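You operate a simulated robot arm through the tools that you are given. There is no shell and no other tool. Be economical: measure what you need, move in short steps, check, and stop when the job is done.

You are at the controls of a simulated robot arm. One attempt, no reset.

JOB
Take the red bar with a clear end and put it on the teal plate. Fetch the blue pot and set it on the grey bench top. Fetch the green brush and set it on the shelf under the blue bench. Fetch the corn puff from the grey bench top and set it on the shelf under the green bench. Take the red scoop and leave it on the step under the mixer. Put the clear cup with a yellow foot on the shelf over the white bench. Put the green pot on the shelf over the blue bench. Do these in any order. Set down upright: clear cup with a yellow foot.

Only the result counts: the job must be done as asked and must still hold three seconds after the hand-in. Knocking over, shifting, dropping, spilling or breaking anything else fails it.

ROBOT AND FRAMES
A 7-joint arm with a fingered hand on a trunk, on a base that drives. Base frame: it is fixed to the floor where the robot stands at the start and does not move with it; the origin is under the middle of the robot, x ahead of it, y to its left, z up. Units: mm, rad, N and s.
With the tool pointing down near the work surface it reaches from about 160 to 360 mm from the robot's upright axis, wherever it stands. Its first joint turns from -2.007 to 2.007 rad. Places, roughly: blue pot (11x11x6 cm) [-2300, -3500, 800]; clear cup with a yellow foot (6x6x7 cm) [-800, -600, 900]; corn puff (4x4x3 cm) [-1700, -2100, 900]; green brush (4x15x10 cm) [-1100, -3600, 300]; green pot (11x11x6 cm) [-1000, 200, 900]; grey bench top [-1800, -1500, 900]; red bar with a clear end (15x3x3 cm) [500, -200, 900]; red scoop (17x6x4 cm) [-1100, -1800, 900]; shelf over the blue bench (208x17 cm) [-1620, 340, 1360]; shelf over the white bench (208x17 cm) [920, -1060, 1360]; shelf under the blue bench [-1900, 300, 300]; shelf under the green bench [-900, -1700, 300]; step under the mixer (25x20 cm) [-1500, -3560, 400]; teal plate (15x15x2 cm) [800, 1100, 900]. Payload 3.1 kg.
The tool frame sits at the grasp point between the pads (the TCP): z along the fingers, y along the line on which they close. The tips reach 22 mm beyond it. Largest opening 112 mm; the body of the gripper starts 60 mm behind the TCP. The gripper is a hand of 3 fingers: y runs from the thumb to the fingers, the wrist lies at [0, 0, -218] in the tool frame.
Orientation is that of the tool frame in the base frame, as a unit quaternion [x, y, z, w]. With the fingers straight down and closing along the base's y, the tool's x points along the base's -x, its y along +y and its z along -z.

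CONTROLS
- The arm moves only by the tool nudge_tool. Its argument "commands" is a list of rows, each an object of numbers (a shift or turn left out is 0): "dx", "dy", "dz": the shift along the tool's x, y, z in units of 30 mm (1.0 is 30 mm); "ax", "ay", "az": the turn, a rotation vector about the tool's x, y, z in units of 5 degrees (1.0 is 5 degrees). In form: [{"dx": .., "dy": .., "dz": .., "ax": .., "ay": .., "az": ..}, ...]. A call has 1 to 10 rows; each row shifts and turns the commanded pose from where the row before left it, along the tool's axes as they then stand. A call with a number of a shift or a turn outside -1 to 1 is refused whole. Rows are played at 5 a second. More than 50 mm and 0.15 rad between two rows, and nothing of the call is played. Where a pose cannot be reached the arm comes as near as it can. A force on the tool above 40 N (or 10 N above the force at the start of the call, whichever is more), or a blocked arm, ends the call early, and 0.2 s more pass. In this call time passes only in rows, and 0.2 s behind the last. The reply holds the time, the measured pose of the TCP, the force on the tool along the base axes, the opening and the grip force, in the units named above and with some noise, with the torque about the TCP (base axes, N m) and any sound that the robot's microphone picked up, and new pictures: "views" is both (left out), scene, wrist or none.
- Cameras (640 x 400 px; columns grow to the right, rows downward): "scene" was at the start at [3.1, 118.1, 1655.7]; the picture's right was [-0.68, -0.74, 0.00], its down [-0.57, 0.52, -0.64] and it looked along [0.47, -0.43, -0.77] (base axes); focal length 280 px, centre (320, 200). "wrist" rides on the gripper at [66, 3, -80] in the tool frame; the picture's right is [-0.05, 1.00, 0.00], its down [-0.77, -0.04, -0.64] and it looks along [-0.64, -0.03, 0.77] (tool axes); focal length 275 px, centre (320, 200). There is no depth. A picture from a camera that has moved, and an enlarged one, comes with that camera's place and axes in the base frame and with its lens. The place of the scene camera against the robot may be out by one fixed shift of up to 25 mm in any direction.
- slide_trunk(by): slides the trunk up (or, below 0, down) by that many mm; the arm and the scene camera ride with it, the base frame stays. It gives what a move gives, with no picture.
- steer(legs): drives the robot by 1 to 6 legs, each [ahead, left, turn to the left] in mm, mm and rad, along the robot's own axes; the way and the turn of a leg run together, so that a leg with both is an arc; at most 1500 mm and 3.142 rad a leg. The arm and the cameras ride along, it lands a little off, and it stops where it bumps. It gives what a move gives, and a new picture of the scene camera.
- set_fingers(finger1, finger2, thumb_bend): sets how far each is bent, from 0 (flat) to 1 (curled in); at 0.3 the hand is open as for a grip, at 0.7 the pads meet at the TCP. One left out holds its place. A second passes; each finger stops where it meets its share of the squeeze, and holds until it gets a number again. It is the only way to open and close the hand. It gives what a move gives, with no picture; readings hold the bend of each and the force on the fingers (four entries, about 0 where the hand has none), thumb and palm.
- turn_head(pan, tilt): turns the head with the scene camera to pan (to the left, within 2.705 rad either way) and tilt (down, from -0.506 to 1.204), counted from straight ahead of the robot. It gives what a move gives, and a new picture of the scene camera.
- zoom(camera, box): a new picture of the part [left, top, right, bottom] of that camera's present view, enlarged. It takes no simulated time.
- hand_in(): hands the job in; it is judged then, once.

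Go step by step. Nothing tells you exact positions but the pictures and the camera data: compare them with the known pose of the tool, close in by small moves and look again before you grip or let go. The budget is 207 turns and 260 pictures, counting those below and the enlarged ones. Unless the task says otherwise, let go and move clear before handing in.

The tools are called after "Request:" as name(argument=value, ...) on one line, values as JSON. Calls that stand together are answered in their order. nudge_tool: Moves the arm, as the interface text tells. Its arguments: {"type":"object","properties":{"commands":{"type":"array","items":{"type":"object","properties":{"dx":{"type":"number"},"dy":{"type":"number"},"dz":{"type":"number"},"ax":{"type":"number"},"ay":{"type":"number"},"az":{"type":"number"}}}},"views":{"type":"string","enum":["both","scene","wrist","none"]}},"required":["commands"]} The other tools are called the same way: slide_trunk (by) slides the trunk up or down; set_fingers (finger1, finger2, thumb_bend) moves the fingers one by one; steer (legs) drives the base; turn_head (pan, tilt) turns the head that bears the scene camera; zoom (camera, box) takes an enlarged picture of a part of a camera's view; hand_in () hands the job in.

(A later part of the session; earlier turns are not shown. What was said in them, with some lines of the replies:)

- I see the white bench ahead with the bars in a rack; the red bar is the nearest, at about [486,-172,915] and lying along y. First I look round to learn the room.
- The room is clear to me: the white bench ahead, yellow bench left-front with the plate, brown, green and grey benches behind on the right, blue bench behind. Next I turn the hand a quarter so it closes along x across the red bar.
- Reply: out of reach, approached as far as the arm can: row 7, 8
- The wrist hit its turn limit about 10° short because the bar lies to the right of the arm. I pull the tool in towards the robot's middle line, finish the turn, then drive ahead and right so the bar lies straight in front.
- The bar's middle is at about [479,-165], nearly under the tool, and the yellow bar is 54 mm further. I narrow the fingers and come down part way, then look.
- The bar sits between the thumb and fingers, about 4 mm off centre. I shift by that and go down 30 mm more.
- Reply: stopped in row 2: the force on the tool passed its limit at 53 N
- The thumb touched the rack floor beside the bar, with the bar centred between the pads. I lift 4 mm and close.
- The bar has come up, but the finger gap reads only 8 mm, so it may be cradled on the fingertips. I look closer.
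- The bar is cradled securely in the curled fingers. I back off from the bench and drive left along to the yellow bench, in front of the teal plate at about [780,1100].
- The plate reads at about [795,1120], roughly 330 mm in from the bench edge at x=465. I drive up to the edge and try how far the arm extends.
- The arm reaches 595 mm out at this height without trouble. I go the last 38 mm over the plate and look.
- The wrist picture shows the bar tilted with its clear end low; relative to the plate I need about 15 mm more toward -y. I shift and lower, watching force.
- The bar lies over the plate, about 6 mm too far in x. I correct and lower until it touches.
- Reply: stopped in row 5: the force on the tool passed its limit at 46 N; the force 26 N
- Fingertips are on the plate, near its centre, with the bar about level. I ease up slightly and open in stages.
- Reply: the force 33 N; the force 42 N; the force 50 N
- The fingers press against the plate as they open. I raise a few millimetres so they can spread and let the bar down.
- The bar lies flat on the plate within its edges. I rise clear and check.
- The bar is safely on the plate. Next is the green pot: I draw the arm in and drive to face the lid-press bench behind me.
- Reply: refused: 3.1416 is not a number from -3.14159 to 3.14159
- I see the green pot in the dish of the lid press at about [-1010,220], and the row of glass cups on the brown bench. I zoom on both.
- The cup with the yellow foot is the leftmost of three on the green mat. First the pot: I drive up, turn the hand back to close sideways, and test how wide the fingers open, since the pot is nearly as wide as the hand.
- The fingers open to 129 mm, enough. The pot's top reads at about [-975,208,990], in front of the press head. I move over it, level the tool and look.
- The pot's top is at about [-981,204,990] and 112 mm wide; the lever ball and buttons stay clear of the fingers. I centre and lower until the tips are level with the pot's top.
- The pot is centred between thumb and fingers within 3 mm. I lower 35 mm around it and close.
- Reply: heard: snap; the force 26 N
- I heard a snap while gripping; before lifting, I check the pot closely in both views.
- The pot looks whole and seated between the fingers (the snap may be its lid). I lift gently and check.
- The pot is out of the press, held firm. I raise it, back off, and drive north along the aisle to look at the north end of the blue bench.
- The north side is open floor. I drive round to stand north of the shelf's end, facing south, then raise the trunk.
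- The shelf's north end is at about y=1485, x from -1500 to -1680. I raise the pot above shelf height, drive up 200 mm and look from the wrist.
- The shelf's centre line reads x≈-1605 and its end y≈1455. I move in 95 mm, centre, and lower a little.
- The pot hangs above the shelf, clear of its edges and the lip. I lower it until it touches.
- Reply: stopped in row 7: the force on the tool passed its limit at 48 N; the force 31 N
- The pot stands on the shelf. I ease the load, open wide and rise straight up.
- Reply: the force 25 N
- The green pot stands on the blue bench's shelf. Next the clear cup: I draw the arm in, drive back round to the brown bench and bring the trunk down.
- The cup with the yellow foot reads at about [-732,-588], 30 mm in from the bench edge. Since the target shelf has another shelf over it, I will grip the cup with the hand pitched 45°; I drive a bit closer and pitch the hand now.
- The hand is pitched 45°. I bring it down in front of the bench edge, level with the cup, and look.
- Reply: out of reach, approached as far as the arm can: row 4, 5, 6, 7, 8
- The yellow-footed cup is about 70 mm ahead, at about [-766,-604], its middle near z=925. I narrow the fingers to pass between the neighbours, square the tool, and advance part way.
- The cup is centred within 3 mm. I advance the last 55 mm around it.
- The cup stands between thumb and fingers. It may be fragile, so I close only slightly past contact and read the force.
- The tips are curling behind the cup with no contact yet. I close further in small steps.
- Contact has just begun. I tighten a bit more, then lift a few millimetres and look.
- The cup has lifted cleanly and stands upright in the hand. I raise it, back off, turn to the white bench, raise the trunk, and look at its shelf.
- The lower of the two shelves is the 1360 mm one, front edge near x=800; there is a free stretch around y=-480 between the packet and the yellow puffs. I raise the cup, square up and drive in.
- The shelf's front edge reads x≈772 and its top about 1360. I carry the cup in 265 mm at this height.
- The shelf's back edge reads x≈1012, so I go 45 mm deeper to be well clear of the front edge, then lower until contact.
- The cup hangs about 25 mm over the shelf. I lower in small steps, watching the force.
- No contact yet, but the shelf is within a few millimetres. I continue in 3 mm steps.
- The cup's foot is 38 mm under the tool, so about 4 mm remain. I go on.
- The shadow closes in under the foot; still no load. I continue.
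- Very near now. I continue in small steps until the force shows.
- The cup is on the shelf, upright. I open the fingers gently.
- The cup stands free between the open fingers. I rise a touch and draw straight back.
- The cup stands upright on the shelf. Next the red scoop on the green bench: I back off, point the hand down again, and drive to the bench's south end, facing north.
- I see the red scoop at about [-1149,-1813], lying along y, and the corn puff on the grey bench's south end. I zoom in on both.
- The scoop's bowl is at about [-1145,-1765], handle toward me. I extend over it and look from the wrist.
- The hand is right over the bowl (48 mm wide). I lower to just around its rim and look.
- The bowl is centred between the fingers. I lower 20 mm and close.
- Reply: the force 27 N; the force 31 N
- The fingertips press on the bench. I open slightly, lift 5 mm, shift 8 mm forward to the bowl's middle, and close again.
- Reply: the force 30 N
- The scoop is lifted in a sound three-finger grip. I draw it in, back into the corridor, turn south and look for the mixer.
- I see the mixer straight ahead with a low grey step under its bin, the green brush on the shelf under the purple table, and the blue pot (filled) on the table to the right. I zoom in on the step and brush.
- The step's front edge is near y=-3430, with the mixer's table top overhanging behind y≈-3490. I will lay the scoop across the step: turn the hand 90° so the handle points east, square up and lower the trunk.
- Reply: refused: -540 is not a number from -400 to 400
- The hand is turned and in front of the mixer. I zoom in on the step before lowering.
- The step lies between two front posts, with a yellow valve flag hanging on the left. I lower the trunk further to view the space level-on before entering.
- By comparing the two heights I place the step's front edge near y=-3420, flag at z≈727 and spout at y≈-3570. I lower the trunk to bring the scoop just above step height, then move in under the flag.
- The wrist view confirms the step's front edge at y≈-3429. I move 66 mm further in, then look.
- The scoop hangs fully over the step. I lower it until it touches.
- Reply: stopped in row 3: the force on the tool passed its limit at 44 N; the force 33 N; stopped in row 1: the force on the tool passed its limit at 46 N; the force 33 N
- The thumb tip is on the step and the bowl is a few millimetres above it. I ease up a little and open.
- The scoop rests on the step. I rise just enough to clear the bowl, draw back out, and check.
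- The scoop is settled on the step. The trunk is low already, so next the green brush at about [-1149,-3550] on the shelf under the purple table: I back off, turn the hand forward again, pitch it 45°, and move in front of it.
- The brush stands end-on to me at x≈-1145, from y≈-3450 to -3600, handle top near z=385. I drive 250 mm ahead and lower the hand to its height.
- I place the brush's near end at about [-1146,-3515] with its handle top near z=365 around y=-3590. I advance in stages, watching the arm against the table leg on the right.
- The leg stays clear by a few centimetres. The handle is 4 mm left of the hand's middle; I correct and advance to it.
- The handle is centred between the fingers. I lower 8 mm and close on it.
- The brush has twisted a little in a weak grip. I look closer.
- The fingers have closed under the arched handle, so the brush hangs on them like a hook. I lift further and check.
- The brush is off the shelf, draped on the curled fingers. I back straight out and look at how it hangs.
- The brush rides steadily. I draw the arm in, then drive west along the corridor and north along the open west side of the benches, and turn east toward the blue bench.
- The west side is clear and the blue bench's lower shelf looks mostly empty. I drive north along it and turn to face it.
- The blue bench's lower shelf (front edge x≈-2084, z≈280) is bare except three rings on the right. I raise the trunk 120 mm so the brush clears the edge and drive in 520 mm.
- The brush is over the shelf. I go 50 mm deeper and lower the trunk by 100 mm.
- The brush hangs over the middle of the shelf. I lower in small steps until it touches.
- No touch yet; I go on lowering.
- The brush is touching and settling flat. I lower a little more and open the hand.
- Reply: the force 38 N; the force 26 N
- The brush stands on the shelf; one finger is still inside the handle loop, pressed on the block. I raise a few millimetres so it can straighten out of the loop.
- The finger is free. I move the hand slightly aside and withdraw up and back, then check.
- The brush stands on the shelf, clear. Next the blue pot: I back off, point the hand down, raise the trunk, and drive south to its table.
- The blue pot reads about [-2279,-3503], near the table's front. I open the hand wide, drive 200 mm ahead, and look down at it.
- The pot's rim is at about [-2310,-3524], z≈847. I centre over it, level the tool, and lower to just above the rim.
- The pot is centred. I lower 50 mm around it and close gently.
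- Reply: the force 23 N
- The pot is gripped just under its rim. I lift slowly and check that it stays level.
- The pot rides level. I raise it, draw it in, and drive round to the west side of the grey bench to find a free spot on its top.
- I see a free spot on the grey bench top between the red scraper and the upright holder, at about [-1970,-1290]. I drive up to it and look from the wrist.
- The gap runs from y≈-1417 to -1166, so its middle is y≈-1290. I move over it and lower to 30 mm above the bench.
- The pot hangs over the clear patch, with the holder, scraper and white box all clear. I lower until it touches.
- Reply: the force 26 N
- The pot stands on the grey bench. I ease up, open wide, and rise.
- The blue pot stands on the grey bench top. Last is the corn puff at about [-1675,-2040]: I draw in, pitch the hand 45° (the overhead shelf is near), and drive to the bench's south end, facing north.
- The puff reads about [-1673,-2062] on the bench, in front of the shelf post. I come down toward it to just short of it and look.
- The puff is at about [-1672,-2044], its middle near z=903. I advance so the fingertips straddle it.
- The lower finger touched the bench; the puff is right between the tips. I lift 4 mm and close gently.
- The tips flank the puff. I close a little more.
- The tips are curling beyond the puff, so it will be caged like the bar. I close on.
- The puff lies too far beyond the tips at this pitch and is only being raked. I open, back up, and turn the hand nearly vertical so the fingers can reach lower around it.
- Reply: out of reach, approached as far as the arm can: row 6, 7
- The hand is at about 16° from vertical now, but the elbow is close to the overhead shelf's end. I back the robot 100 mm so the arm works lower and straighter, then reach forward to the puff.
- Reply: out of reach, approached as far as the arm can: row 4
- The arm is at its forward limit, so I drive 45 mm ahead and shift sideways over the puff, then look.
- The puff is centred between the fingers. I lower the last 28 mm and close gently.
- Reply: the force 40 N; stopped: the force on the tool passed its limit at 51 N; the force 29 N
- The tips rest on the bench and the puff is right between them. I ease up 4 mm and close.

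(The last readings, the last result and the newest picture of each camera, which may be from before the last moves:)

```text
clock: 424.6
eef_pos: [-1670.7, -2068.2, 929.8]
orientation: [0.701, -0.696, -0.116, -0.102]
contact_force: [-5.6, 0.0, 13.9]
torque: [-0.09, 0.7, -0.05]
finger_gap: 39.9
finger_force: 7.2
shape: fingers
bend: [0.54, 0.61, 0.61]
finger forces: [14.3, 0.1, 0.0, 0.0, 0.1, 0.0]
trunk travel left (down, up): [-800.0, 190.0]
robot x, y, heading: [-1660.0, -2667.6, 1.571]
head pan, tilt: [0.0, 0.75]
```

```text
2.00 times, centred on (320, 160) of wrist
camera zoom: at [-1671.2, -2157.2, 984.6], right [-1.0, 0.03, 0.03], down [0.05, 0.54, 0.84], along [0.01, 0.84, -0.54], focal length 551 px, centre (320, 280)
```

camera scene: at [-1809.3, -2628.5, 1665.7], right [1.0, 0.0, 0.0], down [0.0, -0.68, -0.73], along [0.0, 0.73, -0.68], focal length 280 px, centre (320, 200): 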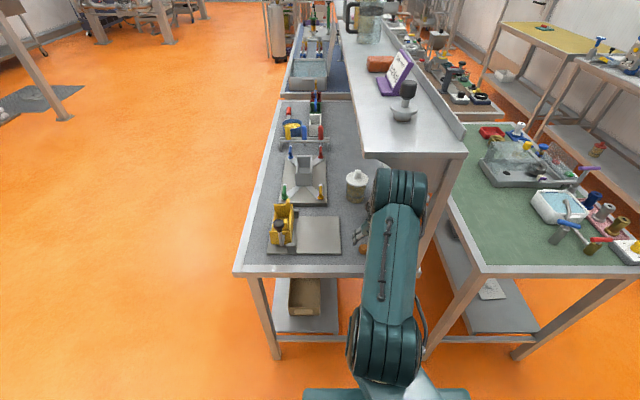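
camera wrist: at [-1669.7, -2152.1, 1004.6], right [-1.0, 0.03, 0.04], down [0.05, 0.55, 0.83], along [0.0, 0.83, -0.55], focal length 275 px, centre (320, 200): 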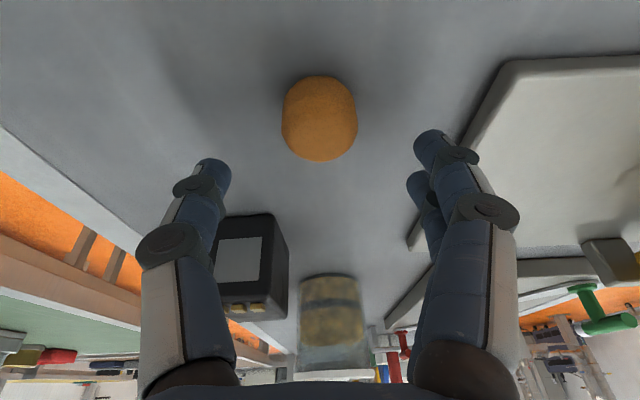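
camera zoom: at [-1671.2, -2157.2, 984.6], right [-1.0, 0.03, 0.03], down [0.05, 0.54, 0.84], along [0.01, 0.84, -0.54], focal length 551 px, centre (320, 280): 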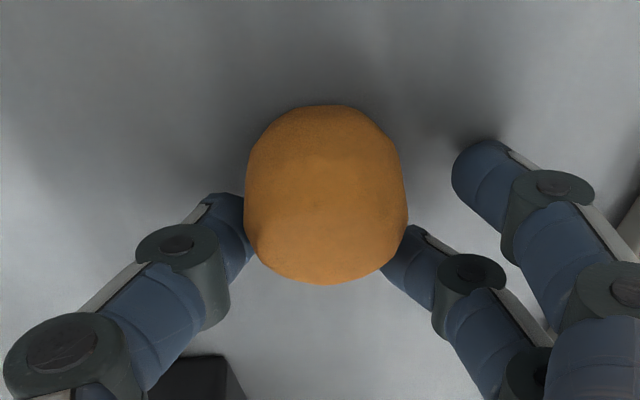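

Finger one drags on the bench. I lift 3 mm to free it and close further.

Request:
nudge_tool(commands=[{"dx": -0.03, "dz": -0.12}], views="none")

Request:
set_fingers(finger1=0.64, finger2=0.64, thumb_bend=0.64)

Request:
zoom(camera="wrist", box=[160, 60, 480, 260])

```text
clock: 425.0
eef_pos: [-1670.4, -2066.5, 930.2]
orientation: [0.701, -0.697, -0.115, -0.1]
contact_force: [-0.2, 0.7, 0.1]
torque: [0.02, 0.02, -0.02]
finger_gap: 26.6
finger_force: 0.3
shape: fingers
bend: [0.6, 0.61, 0.61]
finger forces: [0.5, 0.0, 0.0, 0.0, 0.6, 0.1]
trunk travel left (down, up): [-800.0, 190.0]
robot x, y, heading: [-1662.4, -2668.9, 1.579]
head pan, tilt: [0.0, 0.75]
```

```text
clock: 426.0
eef_pos: [-1671.0, -2067.2, 931.7]
orientation: [0.702, -0.696, -0.117, -0.1]
contact_force: [0.6, -0.2, -0.5]
torque: [-0.01, -0.01, 0.0]
finger_gap: 24.8
finger_force: 2.3
shape: fingers
bend: [0.6, 0.64, 0.63]
finger forces: [2.0, 0.1, 0.0, 0.1, 2.1, 0.1]
trunk travel left (down, up): [-800.0, 190.0]
robot x, y, heading: [-1663.2, -2669.0, 1.571]
head pan, tilt: [0.0, 0.75]
```

```text
2.00 times, centred on (320, 160) of wrist
camera zoom: at [-1670.6, -2156.2, 987.4], right [-1.0, 0.03, 0.04], down [0.05, 0.54, 0.84], along [0.01, 0.84, -0.54], focal length 551 px, centre (320, 280)
```

zoom: 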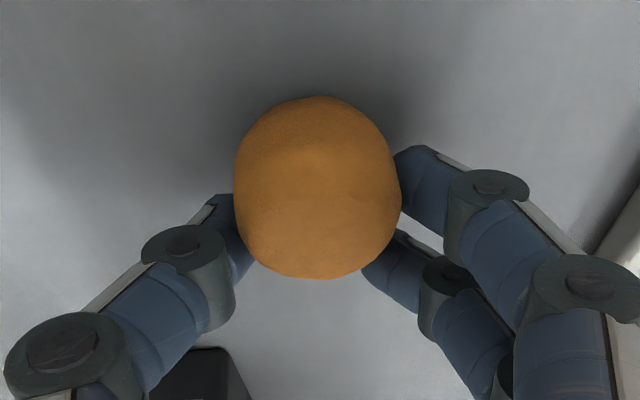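

Thumb and finger hold the puff with 2 N. I lift 20 mm and check.

Request:
nudge_tool(commands=[{"dx": -0.1, "dz": -0.32}, {"dx": -0.1, "dz": -0.32}], views="wrist")

```text
clock: 426.6
eef_pos: [-1669.6, -2066.9, 951.0]
orientation: [0.702, -0.695, -0.116, -0.1]
contact_force: [-0.3, -0.4, -0.2]
torque: [0.0, -0.04, 0.01]
finger_gap: 24.6
finger_force: 2.1
shape: fingers
bend: [0.6, 0.64, 0.63]
finger forces: [2.2, 0.1, 0.0, 0.0, 2.2, 0.0]
trunk travel left (down, up): [-800.0, 190.0]
robot x, y, heading: [-1664.3, -2667.6, 1.573]
head pan, tilt: [0.0, 0.75]
camera wrist: at [-1669.4, -2156.3, 1006.8], right [-1.0, 0.03, 0.04], down [0.05, 0.54, 0.84], along [0.01, 0.84, -0.54], focal length 275 px, centre (320, 200)
```

wrist: 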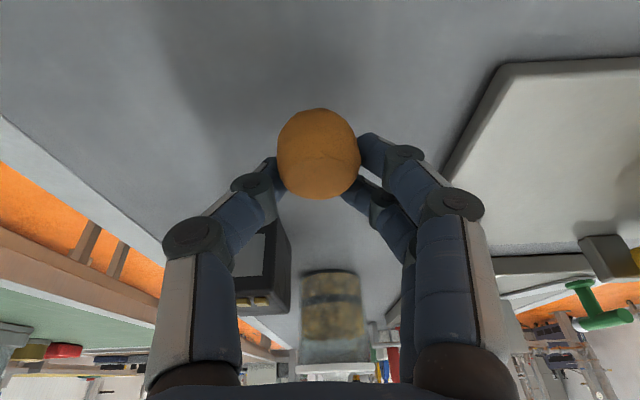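

The puff is up and held. I steady it with the second finger, rise a little, back out and drive east in front of the green bench's south end.

Request:
set_fingers(finger2=0.68)

Request:
nudge_tool(commands=[{"dx": -0.1, "dz": -0.5}, {"dx": -0.1, "dz": -0.4}], views="none")

Request:
steer(legs=[[-220, 0, 0], [0, -714, 0]])

Request:
slide_trunk(by=-300)

Request:
turn_head(pan=0, tilt=0.75)

```text
clock: 427.6
eef_pos: [-1669.5, -2066.3, 949.0]
orientation: [0.701, -0.696, -0.116, -0.1]
contact_force: [-1.0, -0.1, -0.1]
torque: [0.0, 0.05, 0.02]
finger_gap: 24.7
finger_force: 2.1
shape: fingers
bend: [0.6, 0.68, 0.63]
finger forces: [2.1, 0.0, 0.1, 0.0, 2.3, 0.0]
trunk travel left (down, up): [-800.0, 190.0]
robot x, y, heading: [-1659.2, -2667.2, 1.572]
head pan, tilt: [0.0, 0.75]
```

```text
clock: 428.2
eef_pos: [-1665.0, -2074.7, 979.4]
orientation: [0.702, -0.696, -0.117, -0.1]
contact_force: [-0.9, 1.0, -0.3]
torque: [0.0, -0.02, -0.04]
finger_gap: 25.0
finger_force: 1.9
shape: fingers
bend: [0.6, 0.68, 0.63]
finger forces: [2.2, 0.0, 0.0, 0.0, 2.2, 0.0]
out of reach, approached as far as the arm can: row 2
trunk travel left (down, up): [-800.0, 190.0]
robot x, y, heading: [-1663.7, -2668.5, 1.571]
head pan, tilt: [0.0, 0.75]
```

```text
clock: 433.4
eef_pos: [-942.8, -2296.8, 979.7]
orientation: [0.7, -0.697, -0.118, -0.1]
contact_force: [-0.2, -0.1, -0.7]
torque: [-0.02, -0.02, 0.04]
finger_gap: 24.8
finger_force: 1.5
shape: fingers
bend: [0.6, 0.68, 0.63]
finger forces: [2.1, 0.0, 0.0, 0.0, 2.3, 0.0]
trunk travel left (down, up): [-800.0, 190.0]
robot x, y, heading: [-946.1, -2890.4, 1.567]
head pan, tilt: [0.0, 0.75]
camera scene: at [-1089.3, -2851.3, 1665.7], right [1.0, 0.0, 0.0], down [0.0, -0.68, -0.73], along [0.0, 0.73, -0.68], focal length 280 px, centre (320, 200)
```

scene: 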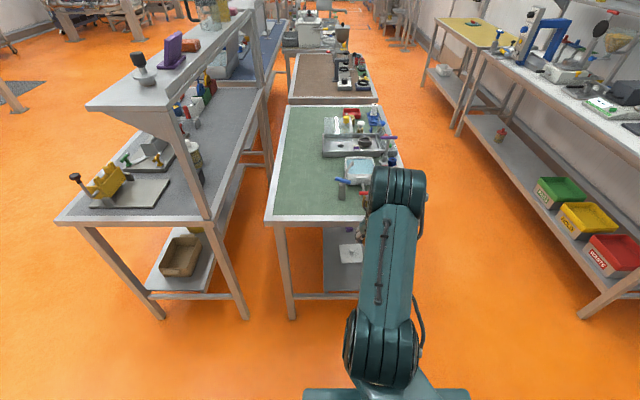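

```text
clock: 436.4
eef_pos: [-942.8, -2297.9, 679.7]
orientation: [0.7, -0.697, -0.117, -0.1]
contact_force: [-0.6, 0.0, -0.3]
torque: [0.01, 0.02, 0.01]
finger_gap: 24.8
finger_force: 2.5
shape: fingers
bend: [0.6, 0.68, 0.63]
finger forces: [2.0, 0.1, 0.0, 0.0, 2.2, 0.0]
trunk travel left (down, up): [-500.0, 490.0]
robot x, y, heading: [-940.1, -2892.6, 1.571]
head pan, tilt: [0.0, 0.75]
```

```text
clock: 437.0
eef_pos: [-942.4, -2297.4, 678.3]
orientation: [0.7, -0.698, -0.117, -0.101]
contact_force: [0.6, 0.1, -0.2]
torque: [0.03, -0.01, -0.01]
finger_gap: 24.8
finger_force: 2.2
shape: fingers
bend: [0.6, 0.68, 0.63]
finger forces: [2.0, 0.0, 0.0, 0.0, 2.2, 0.0]
trunk travel left (down, up): [-500.0, 490.0]
robot x, y, heading: [-943.6, -2894.0, 1.569]
head pan, tilt: [0.0, 0.75]
camera scene: at [-1089.6, -2851.3, 1365.7], right [1.0, 0.0, 0.0], down [0.0, -0.68, -0.73], along [0.0, 0.73, -0.68], focal length 280 px, centre (320, 200)
```

scene: 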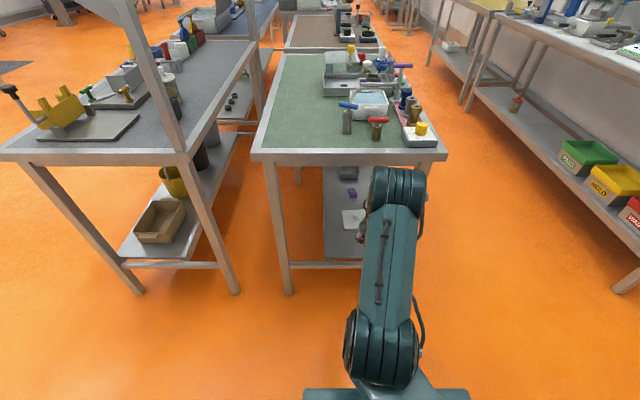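

The green bench's lower shelf spans about x -1075 to -690 with its south end near y=-2103; its southern part looks free. I lower the trunk by 300 mm and drive in.

Request:
slide_trunk(by=-300)

Request:
steer(legs=[[150, -20, 0]])

Request:
zoom(camera="wrist", box=[0, 0, 640, 400])

```text
clock: 440.0
eef_pos: [-943.7, -2297.3, 380.6]
orientation: [0.7, -0.697, -0.117, -0.1]
contact_force: [-0.1, 0.6, -0.1]
torque: [-0.01, 0.01, 0.03]
finger_gap: 24.8
finger_force: 2.0
shape: fingers
bend: [0.6, 0.68, 0.63]
finger forces: [2.1, 0.0, 0.1, 0.0, 2.2, 0.1]
trunk travel left (down, up): [-200.0, 790.0]
robot x, y, heading: [-941.0, -2891.6, 1.568]
head pan, tilt: [0.0, 0.75]
```

```text
clock: 441.4
eef_pos: [-922.0, -2147.5, 380.2]
orientation: [0.7, -0.697, -0.118, -0.099]
contact_force: [-0.3, -0.7, -0.4]
torque: [0.0, -0.02, -0.02]
finger_gap: 24.6
finger_force: 1.8
shape: fingers
bend: [0.6, 0.68, 0.63]
finger forces: [2.0, 0.0, 0.1, 0.0, 2.2, 0.0]
trunk travel left (down, up): [-200.0, 790.0]
robot x, y, heading: [-923.9, -2743.6, 1.57]
head pan, tilt: [0.0, 0.75]
camera scene: at [-1068.8, -2701.4, 1065.6], right [1.0, 0.0, 0.0], down [0.0, -0.68, -0.73], along [0.0, 0.73, -0.68], focal length 280 px, centre (320, 200)
```

scene: 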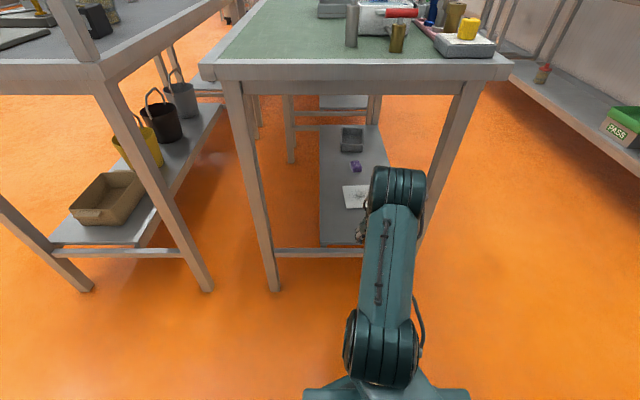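

```text
1.00 times, centred on (320, 200) of wrist (not enlarged: the box is as wide or as high as the picture)
camera zoom: at [-923.0, -2236.5, 435.4], right [-1.0, 0.04, 0.04], down [0.05, 0.54, 0.84], along [0.01, 0.84, -0.54], focal length 275 px, centre (320, 200)
```

zoom: 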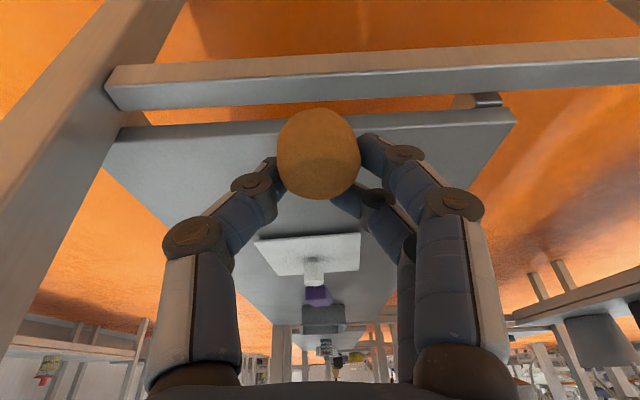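

The shelf's free patch runs from y≈-2090 to -1892 before the white board. I drive 140 mm further in and lower.

Request:
steer(legs=[[140, 0, 0]])

Request:
nudge_tool(commands=[{"dx": 0.14, "dz": 0.48}, {"dx": 0.14, "dz": 0.48}, {"dx": 0.09, "dz": 0.32}], views="wrist")

```text
clock: 442.7
eef_pos: [-921.0, -2009.6, 379.5]
orientation: [0.699, -0.698, -0.118, -0.1]
contact_force: [-0.3, -0.3, 0.5]
torque: [0.01, 0.0, -0.01]
finger_gap: 25.1
finger_force: 1.7
shape: fingers
bend: [0.6, 0.68, 0.63]
finger forces: [2.1, 0.0, 0.1, 0.0, 2.2, 0.1]
trunk travel left (down, up): [-200.0, 790.0]
robot x, y, heading: [-923.9, -2607.1, 1.567]
head pan, tilt: [0.0, 0.75]
camera scene: at [-1068.3, -2563.6, 1065.6], right [1.0, 0.0, 0.0], down [0.0, -0.68, -0.73], along [0.0, 0.73, -0.68], focal length 280 px, centre (320, 200)
```

scene: 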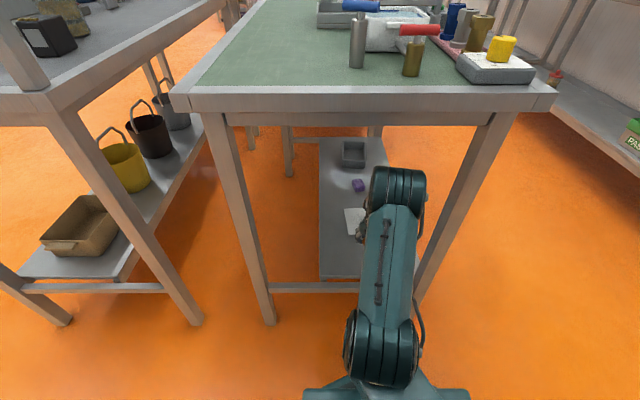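

```text
clock: 443.5
eef_pos: [-924.5, -2008.4, 339.9]
orientation: [0.7, -0.698, -0.117, -0.1]
contact_force: [0.4, 0.3, -0.4]
torque: [0.0, -0.02, 0.02]
finger_gap: 24.5
finger_force: 2.2
shape: fingers
bend: [0.6, 0.68, 0.63]
finger forces: [2.1, 0.1, 0.1, 0.0, 2.3, 0.0]
trunk travel left (down, up): [-200.0, 790.0]
robot x, y, heading: [-921.7, -2604.4, 1.569]
head pan, tilt: [0.0, 0.75]
camera wrist: at [-923.1, -2097.3, 395.5], right [-1.0, 0.04, 0.04], down [0.05, 0.54, 0.84], along [0.01, 0.84, -0.54], focal length 275 px, centre (320, 200)
```

wrist: 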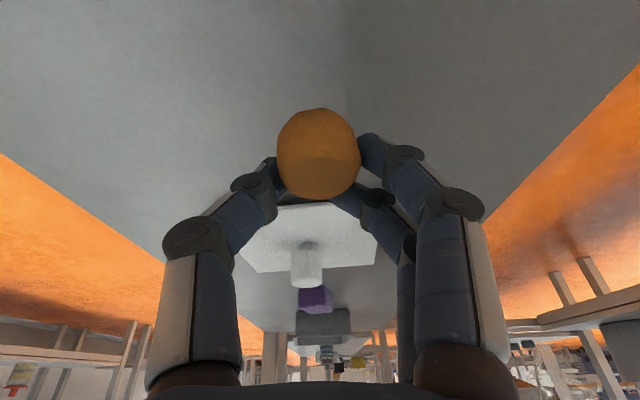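

The puff is over the free patch. I lower in small steps.

Request:
nudge_tool(commands=[{"dx": 0.05, "dz": 0.2}, {"dx": 0.05, "dz": 0.2}, {"dx": 0.05, "dz": 0.15}], views="none")

Request:
nudge_tool(commands=[{"dx": 0.04, "dz": 0.12}, {"dx": 0.04, "dz": 0.12}], views="wrist")

```text
clock: 444.3
eef_pos: [-922.4, -2007.3, 322.8]
orientation: [0.7, -0.698, -0.118, -0.1]
contact_force: [0.3, 0.4, -0.4]
torque: [0.0, -0.04, -0.02]
finger_gap: 24.5
finger_force: 2.3
shape: fingers
bend: [0.6, 0.68, 0.63]
finger forces: [2.0, 0.1, 0.0, 0.0, 2.1, 0.0]
trunk travel left (down, up): [-200.0, 790.0]
robot x, y, heading: [-922.7, -2604.3, 1.567]
head pan, tilt: [0.0, 0.75]
```

```text
clock: 444.9
eef_pos: [-921.8, -2007.4, 315.5]
orientation: [0.699, -0.698, -0.118, -0.1]
contact_force: [-0.2, -0.4, -0.3]
torque: [-0.01, 0.01, 0.0]
finger_gap: 24.7
finger_force: 2.2
shape: fingers
bend: [0.6, 0.68, 0.63]
finger forces: [2.0, 0.0, 0.1, 0.1, 2.1, 0.0]
trunk travel left (down, up): [-200.0, 790.0]
robot x, y, heading: [-922.9, -2605.4, 1.567]
head pan, tilt: [0.0, 0.75]
camera wrist: at [-923.2, -2097.1, 371.4], right [-1.0, 0.04, 0.04], down [0.05, 0.54, 0.84], along [0.01, 0.84, -0.54], focal length 275 px, centre (320, 200)
```

wrist: 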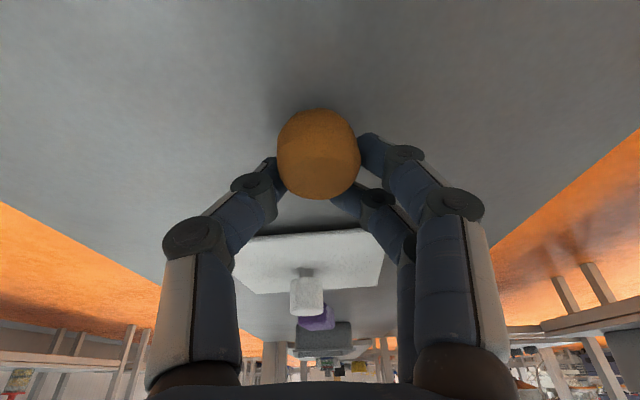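

Request:
nudge_tool(commands=[{"dx": 0.04, "dz": 0.12}, {"dx": 0.04, "dz": 0.12}], views="none")

Request:
nudge_tool(commands=[{"dx": 0.04, "dz": 0.12}, {"dx": 0.04, "dz": 0.12}], views="wrist")

```text
clock: 445.5
eef_pos: [-922.8, -2008.1, 307.9]
orientation: [0.7, -0.697, -0.118, -0.101]
contact_force: [-0.2, -0.2, 8.3]
torque: [-0.06, 0.2, 0.04]
finger_gap: 24.5
finger_force: 6.4
shape: fingers
bend: [0.63, 0.68, 0.63]
finger forces: [9.4, 0.1, 0.1, 0.1, 2.7, 0.0]
trunk travel left (down, up): [-200.0, 790.0]
robot x, y, heading: [-923.2, -2605.1, 1.568]
head pan, tilt: [0.0, 0.75]
```

```text
clock: 446.1
eef_pos: [-923.8, -2005.9, 307.2]
orientation: [0.7, -0.696, -0.121, -0.105]
contact_force: [-6.1, -5.8, 29.5]
torque: [-0.33, 0.57, 0.05]
finger_gap: 18.8
finger_force: 14.4
shape: fingers
bend: [0.71, 0.68, 0.64]
finger forces: [26.8, 0.0, 0.0, 0.0, 2.6, 0.0]
trunk travel left (down, up): [-200.0, 790.0]
robot x, y, heading: [-920.1, -2608.8, 1.569]
head pan, tilt: [0.0, 0.75]
stopped in row 2: the force on the tool passed its limit at 41 N (the readings are from after the stop); the commanded pose is now the measured one
camera wrist: at [-925.1, -2096.0, 360.5], right [-1.0, 0.04, 0.04], down [0.05, 0.53, 0.85], along [0.01, 0.85, -0.53], focal length 275 px, centre (320, 200)
```

wrist: 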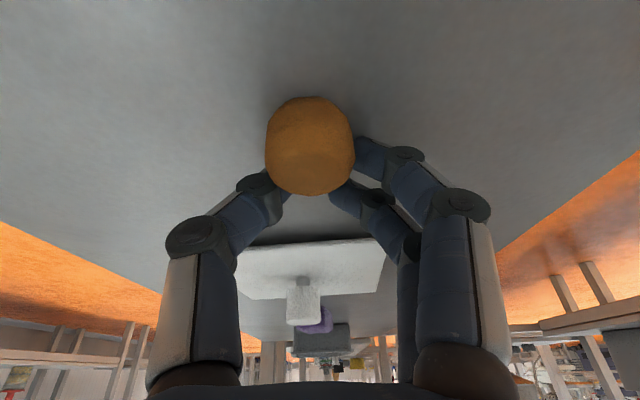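

The fingertip is on the shelf. I ease up 5 mm and open gently.

Request:
nudge_tool(commands=[{"dx": -0.05, "dz": -0.18}], views="none")

Request:
set_fingers(finger1=0.56, finger2=0.56, thumb_bend=0.56)

Request:
nudge_tool(commands=[{"dx": -0.04, "dz": -0.15}], views="none")

Request:
set_fingers(finger1=0.4, finger2=0.4, thumb_bend=0.4)

Request:
zoom(camera="wrist", box=[0, 0, 640, 400])

```text
clock: 446.6
eef_pos: [-922.8, -2007.3, 309.0]
orientation: [0.7, -0.697, -0.119, -0.104]
contact_force: [-2.1, 2.1, 9.9]
torque: [-0.01, 0.25, -0.02]
finger_gap: 19.9
finger_force: 5.0
shape: fingers
bend: [0.65, 0.68, 0.64]
finger forces: [9.7, 0.0, 0.0, 0.1, 0.0, 0.1]
trunk travel left (down, up): [-200.0, 790.0]
robot x, y, heading: [-920.6, -2605.0, 1.566]
head pan, tilt: [0.0, 0.75]
```

```text
clock: 447.6
eef_pos: [-923.0, -2007.0, 308.2]
orientation: [0.699, -0.697, -0.12, -0.102]
contact_force: [2.1, 1.0, 8.1]
torque: [0.03, 0.06, 0.01]
finger_gap: 30.6
finger_force: 4.4
shape: fingers
bend: [0.64, 0.56, 0.56]
finger forces: [7.5, 0.1, 0.1, 0.1, 1.3, 0.0]
trunk travel left (down, up): [-200.0, 790.0]
robot x, y, heading: [-923.3, -2609.6, 1.567]
head pan, tilt: [0.0, 0.75]
```

```text
clock: 447.9
eef_pos: [-923.5, -2008.5, 311.9]
orientation: [0.7, -0.697, -0.118, -0.101]
contact_force: [-0.3, 0.3, 0.3]
torque: [0.0, -0.01, 0.02]
finger_gap: 37.7
finger_force: 0.2
shape: fingers
bend: [0.56, 0.56, 0.56]
finger forces: [0.0, 0.1, 0.0, 0.1, 0.1, 0.0]
trunk travel left (down, up): [-200.0, 790.0]
robot x, y, heading: [-925.4, -2606.7, 1.565]
head pan, tilt: [0.0, 0.75]
```

```text
clock: 448.9
eef_pos: [-923.2, -2007.5, 312.6]
orientation: [0.699, -0.697, -0.119, -0.101]
contact_force: [0.2, 0.2, 0.4]
torque: [0.01, 0.0, 0.0]
finger_gap: 82.9
finger_force: 0.0
shape: fingers
bend: [0.4, 0.4, 0.4]
finger forces: [0.1, 0.0, 0.1, 0.0, 0.1, 0.0]
trunk travel left (down, up): [-200.0, 790.0]
robot x, y, heading: [-920.7, -2604.7, 1.566]
head pan, tilt: [0.0, 0.75]
```

```text
1.00 times, centred on (320, 200) of wrist (not enlarged: the box is as wide or as high as the picture)
camera zoom: at [-923.4, -2096.8, 367.7], right [-1.0, 0.04, 0.04], down [0.05, 0.54, 0.84], along [0.01, 0.84, -0.54], focal length 275 px, centre (320, 200)
```

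zoom: 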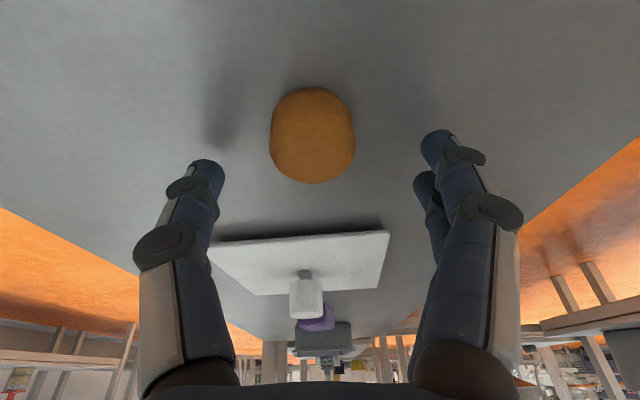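

The puff sits on the shelf between open fingers. I rise clear and back straight out, then check.

Request:
nudge_tool(commands=[{"dx": -0.18, "dz": -0.6}, {"dx": -0.18, "dz": -0.7}, {"dx": -0.18, "dz": -0.7}], views="none")

Request:
steer(legs=[[-350, 0, 0]])

Request:
zoom(camera="wrist", box=[160, 100, 480, 300])

```text
clock: 449.8
eef_pos: [-920.6, -2009.4, 372.6]
orientation: [0.7, -0.697, -0.119, -0.101]
contact_force: [-0.3, 0.7, 0.3]
torque: [-0.01, -0.02, 0.03]
finger_gap: 83.5
finger_force: 0.2
shape: fingers
bend: [0.4, 0.4, 0.4]
finger forces: [0.0, 0.0, 0.1, 0.0, 0.0, 0.0]
trunk travel left (down, up): [-200.0, 790.0]
robot x, y, heading: [-925.7, -2605.5, 1.565]
head pan, tilt: [0.0, 0.75]
```

```text
clock: 452.0
eef_pos: [-921.6, -2363.0, 373.1]
orientation: [0.698, -0.698, -0.119, -0.102]
contact_force: [-0.5, -0.1, 0.7]
torque: [0.02, 0.0, -0.02]
finger_gap: 83.3
finger_force: 0.1
shape: fingers
bend: [0.4, 0.4, 0.4]
finger forces: [0.0, 0.0, 0.0, 0.0, 0.0, 0.0]
trunk travel left (down, up): [-200.0, 790.0]
robot x, y, heading: [-925.3, -2956.8, 1.566]
head pan, tilt: [0.0, 0.75]
camera scene: at [-1070.1, -2915.8, 1065.7], right [1.0, -0.01, 0.0], down [0.0, -0.68, -0.73], along [0.0, 0.73, -0.68], focal length 280 px, centre (320, 200)
```

scene: 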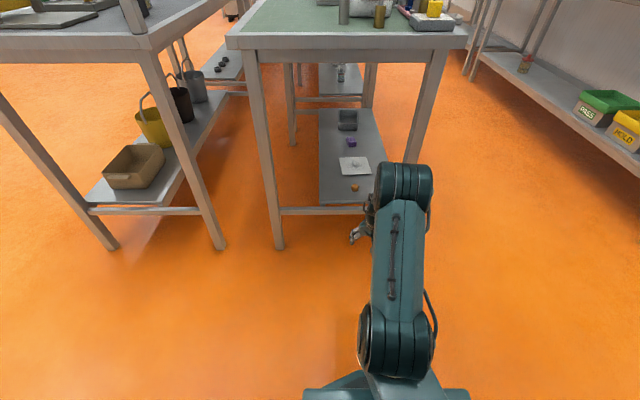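

```text
2.00 times, centred on (320, 200) of wrist
camera zoom: at [-922.2, -2451.7, 428.6], right [-1.0, 0.04, 0.04], down [0.05, 0.54, 0.84], along [0.01, 0.84, -0.54], focal length 551 px, centre (320, 200)
```

zoom: 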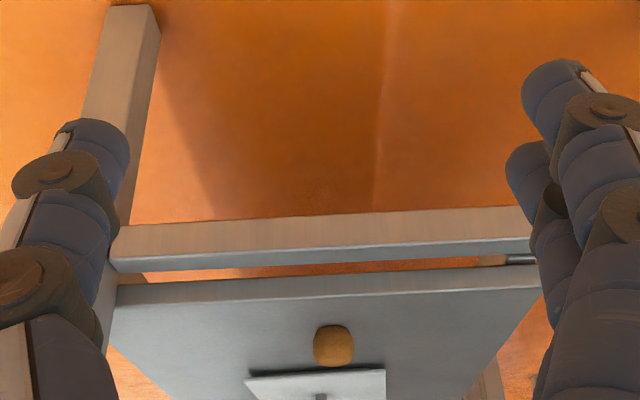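

All seven things stand where they were asked: bar on the plate, green pot and cup on their shelves, scoop on the step, brush and puff on the lower shelves, blue pot on the grey bench. The hand is empty and clear, so I hand in.

Request:
hand_in()

```text
The job is handed in.
```

I placed all seven items and handed the job in; the reply confirmed only that it was received, with no verdict.

I heard a snap while gripping the green pot. It looked whole in the pictures, but I can't rule out damage.
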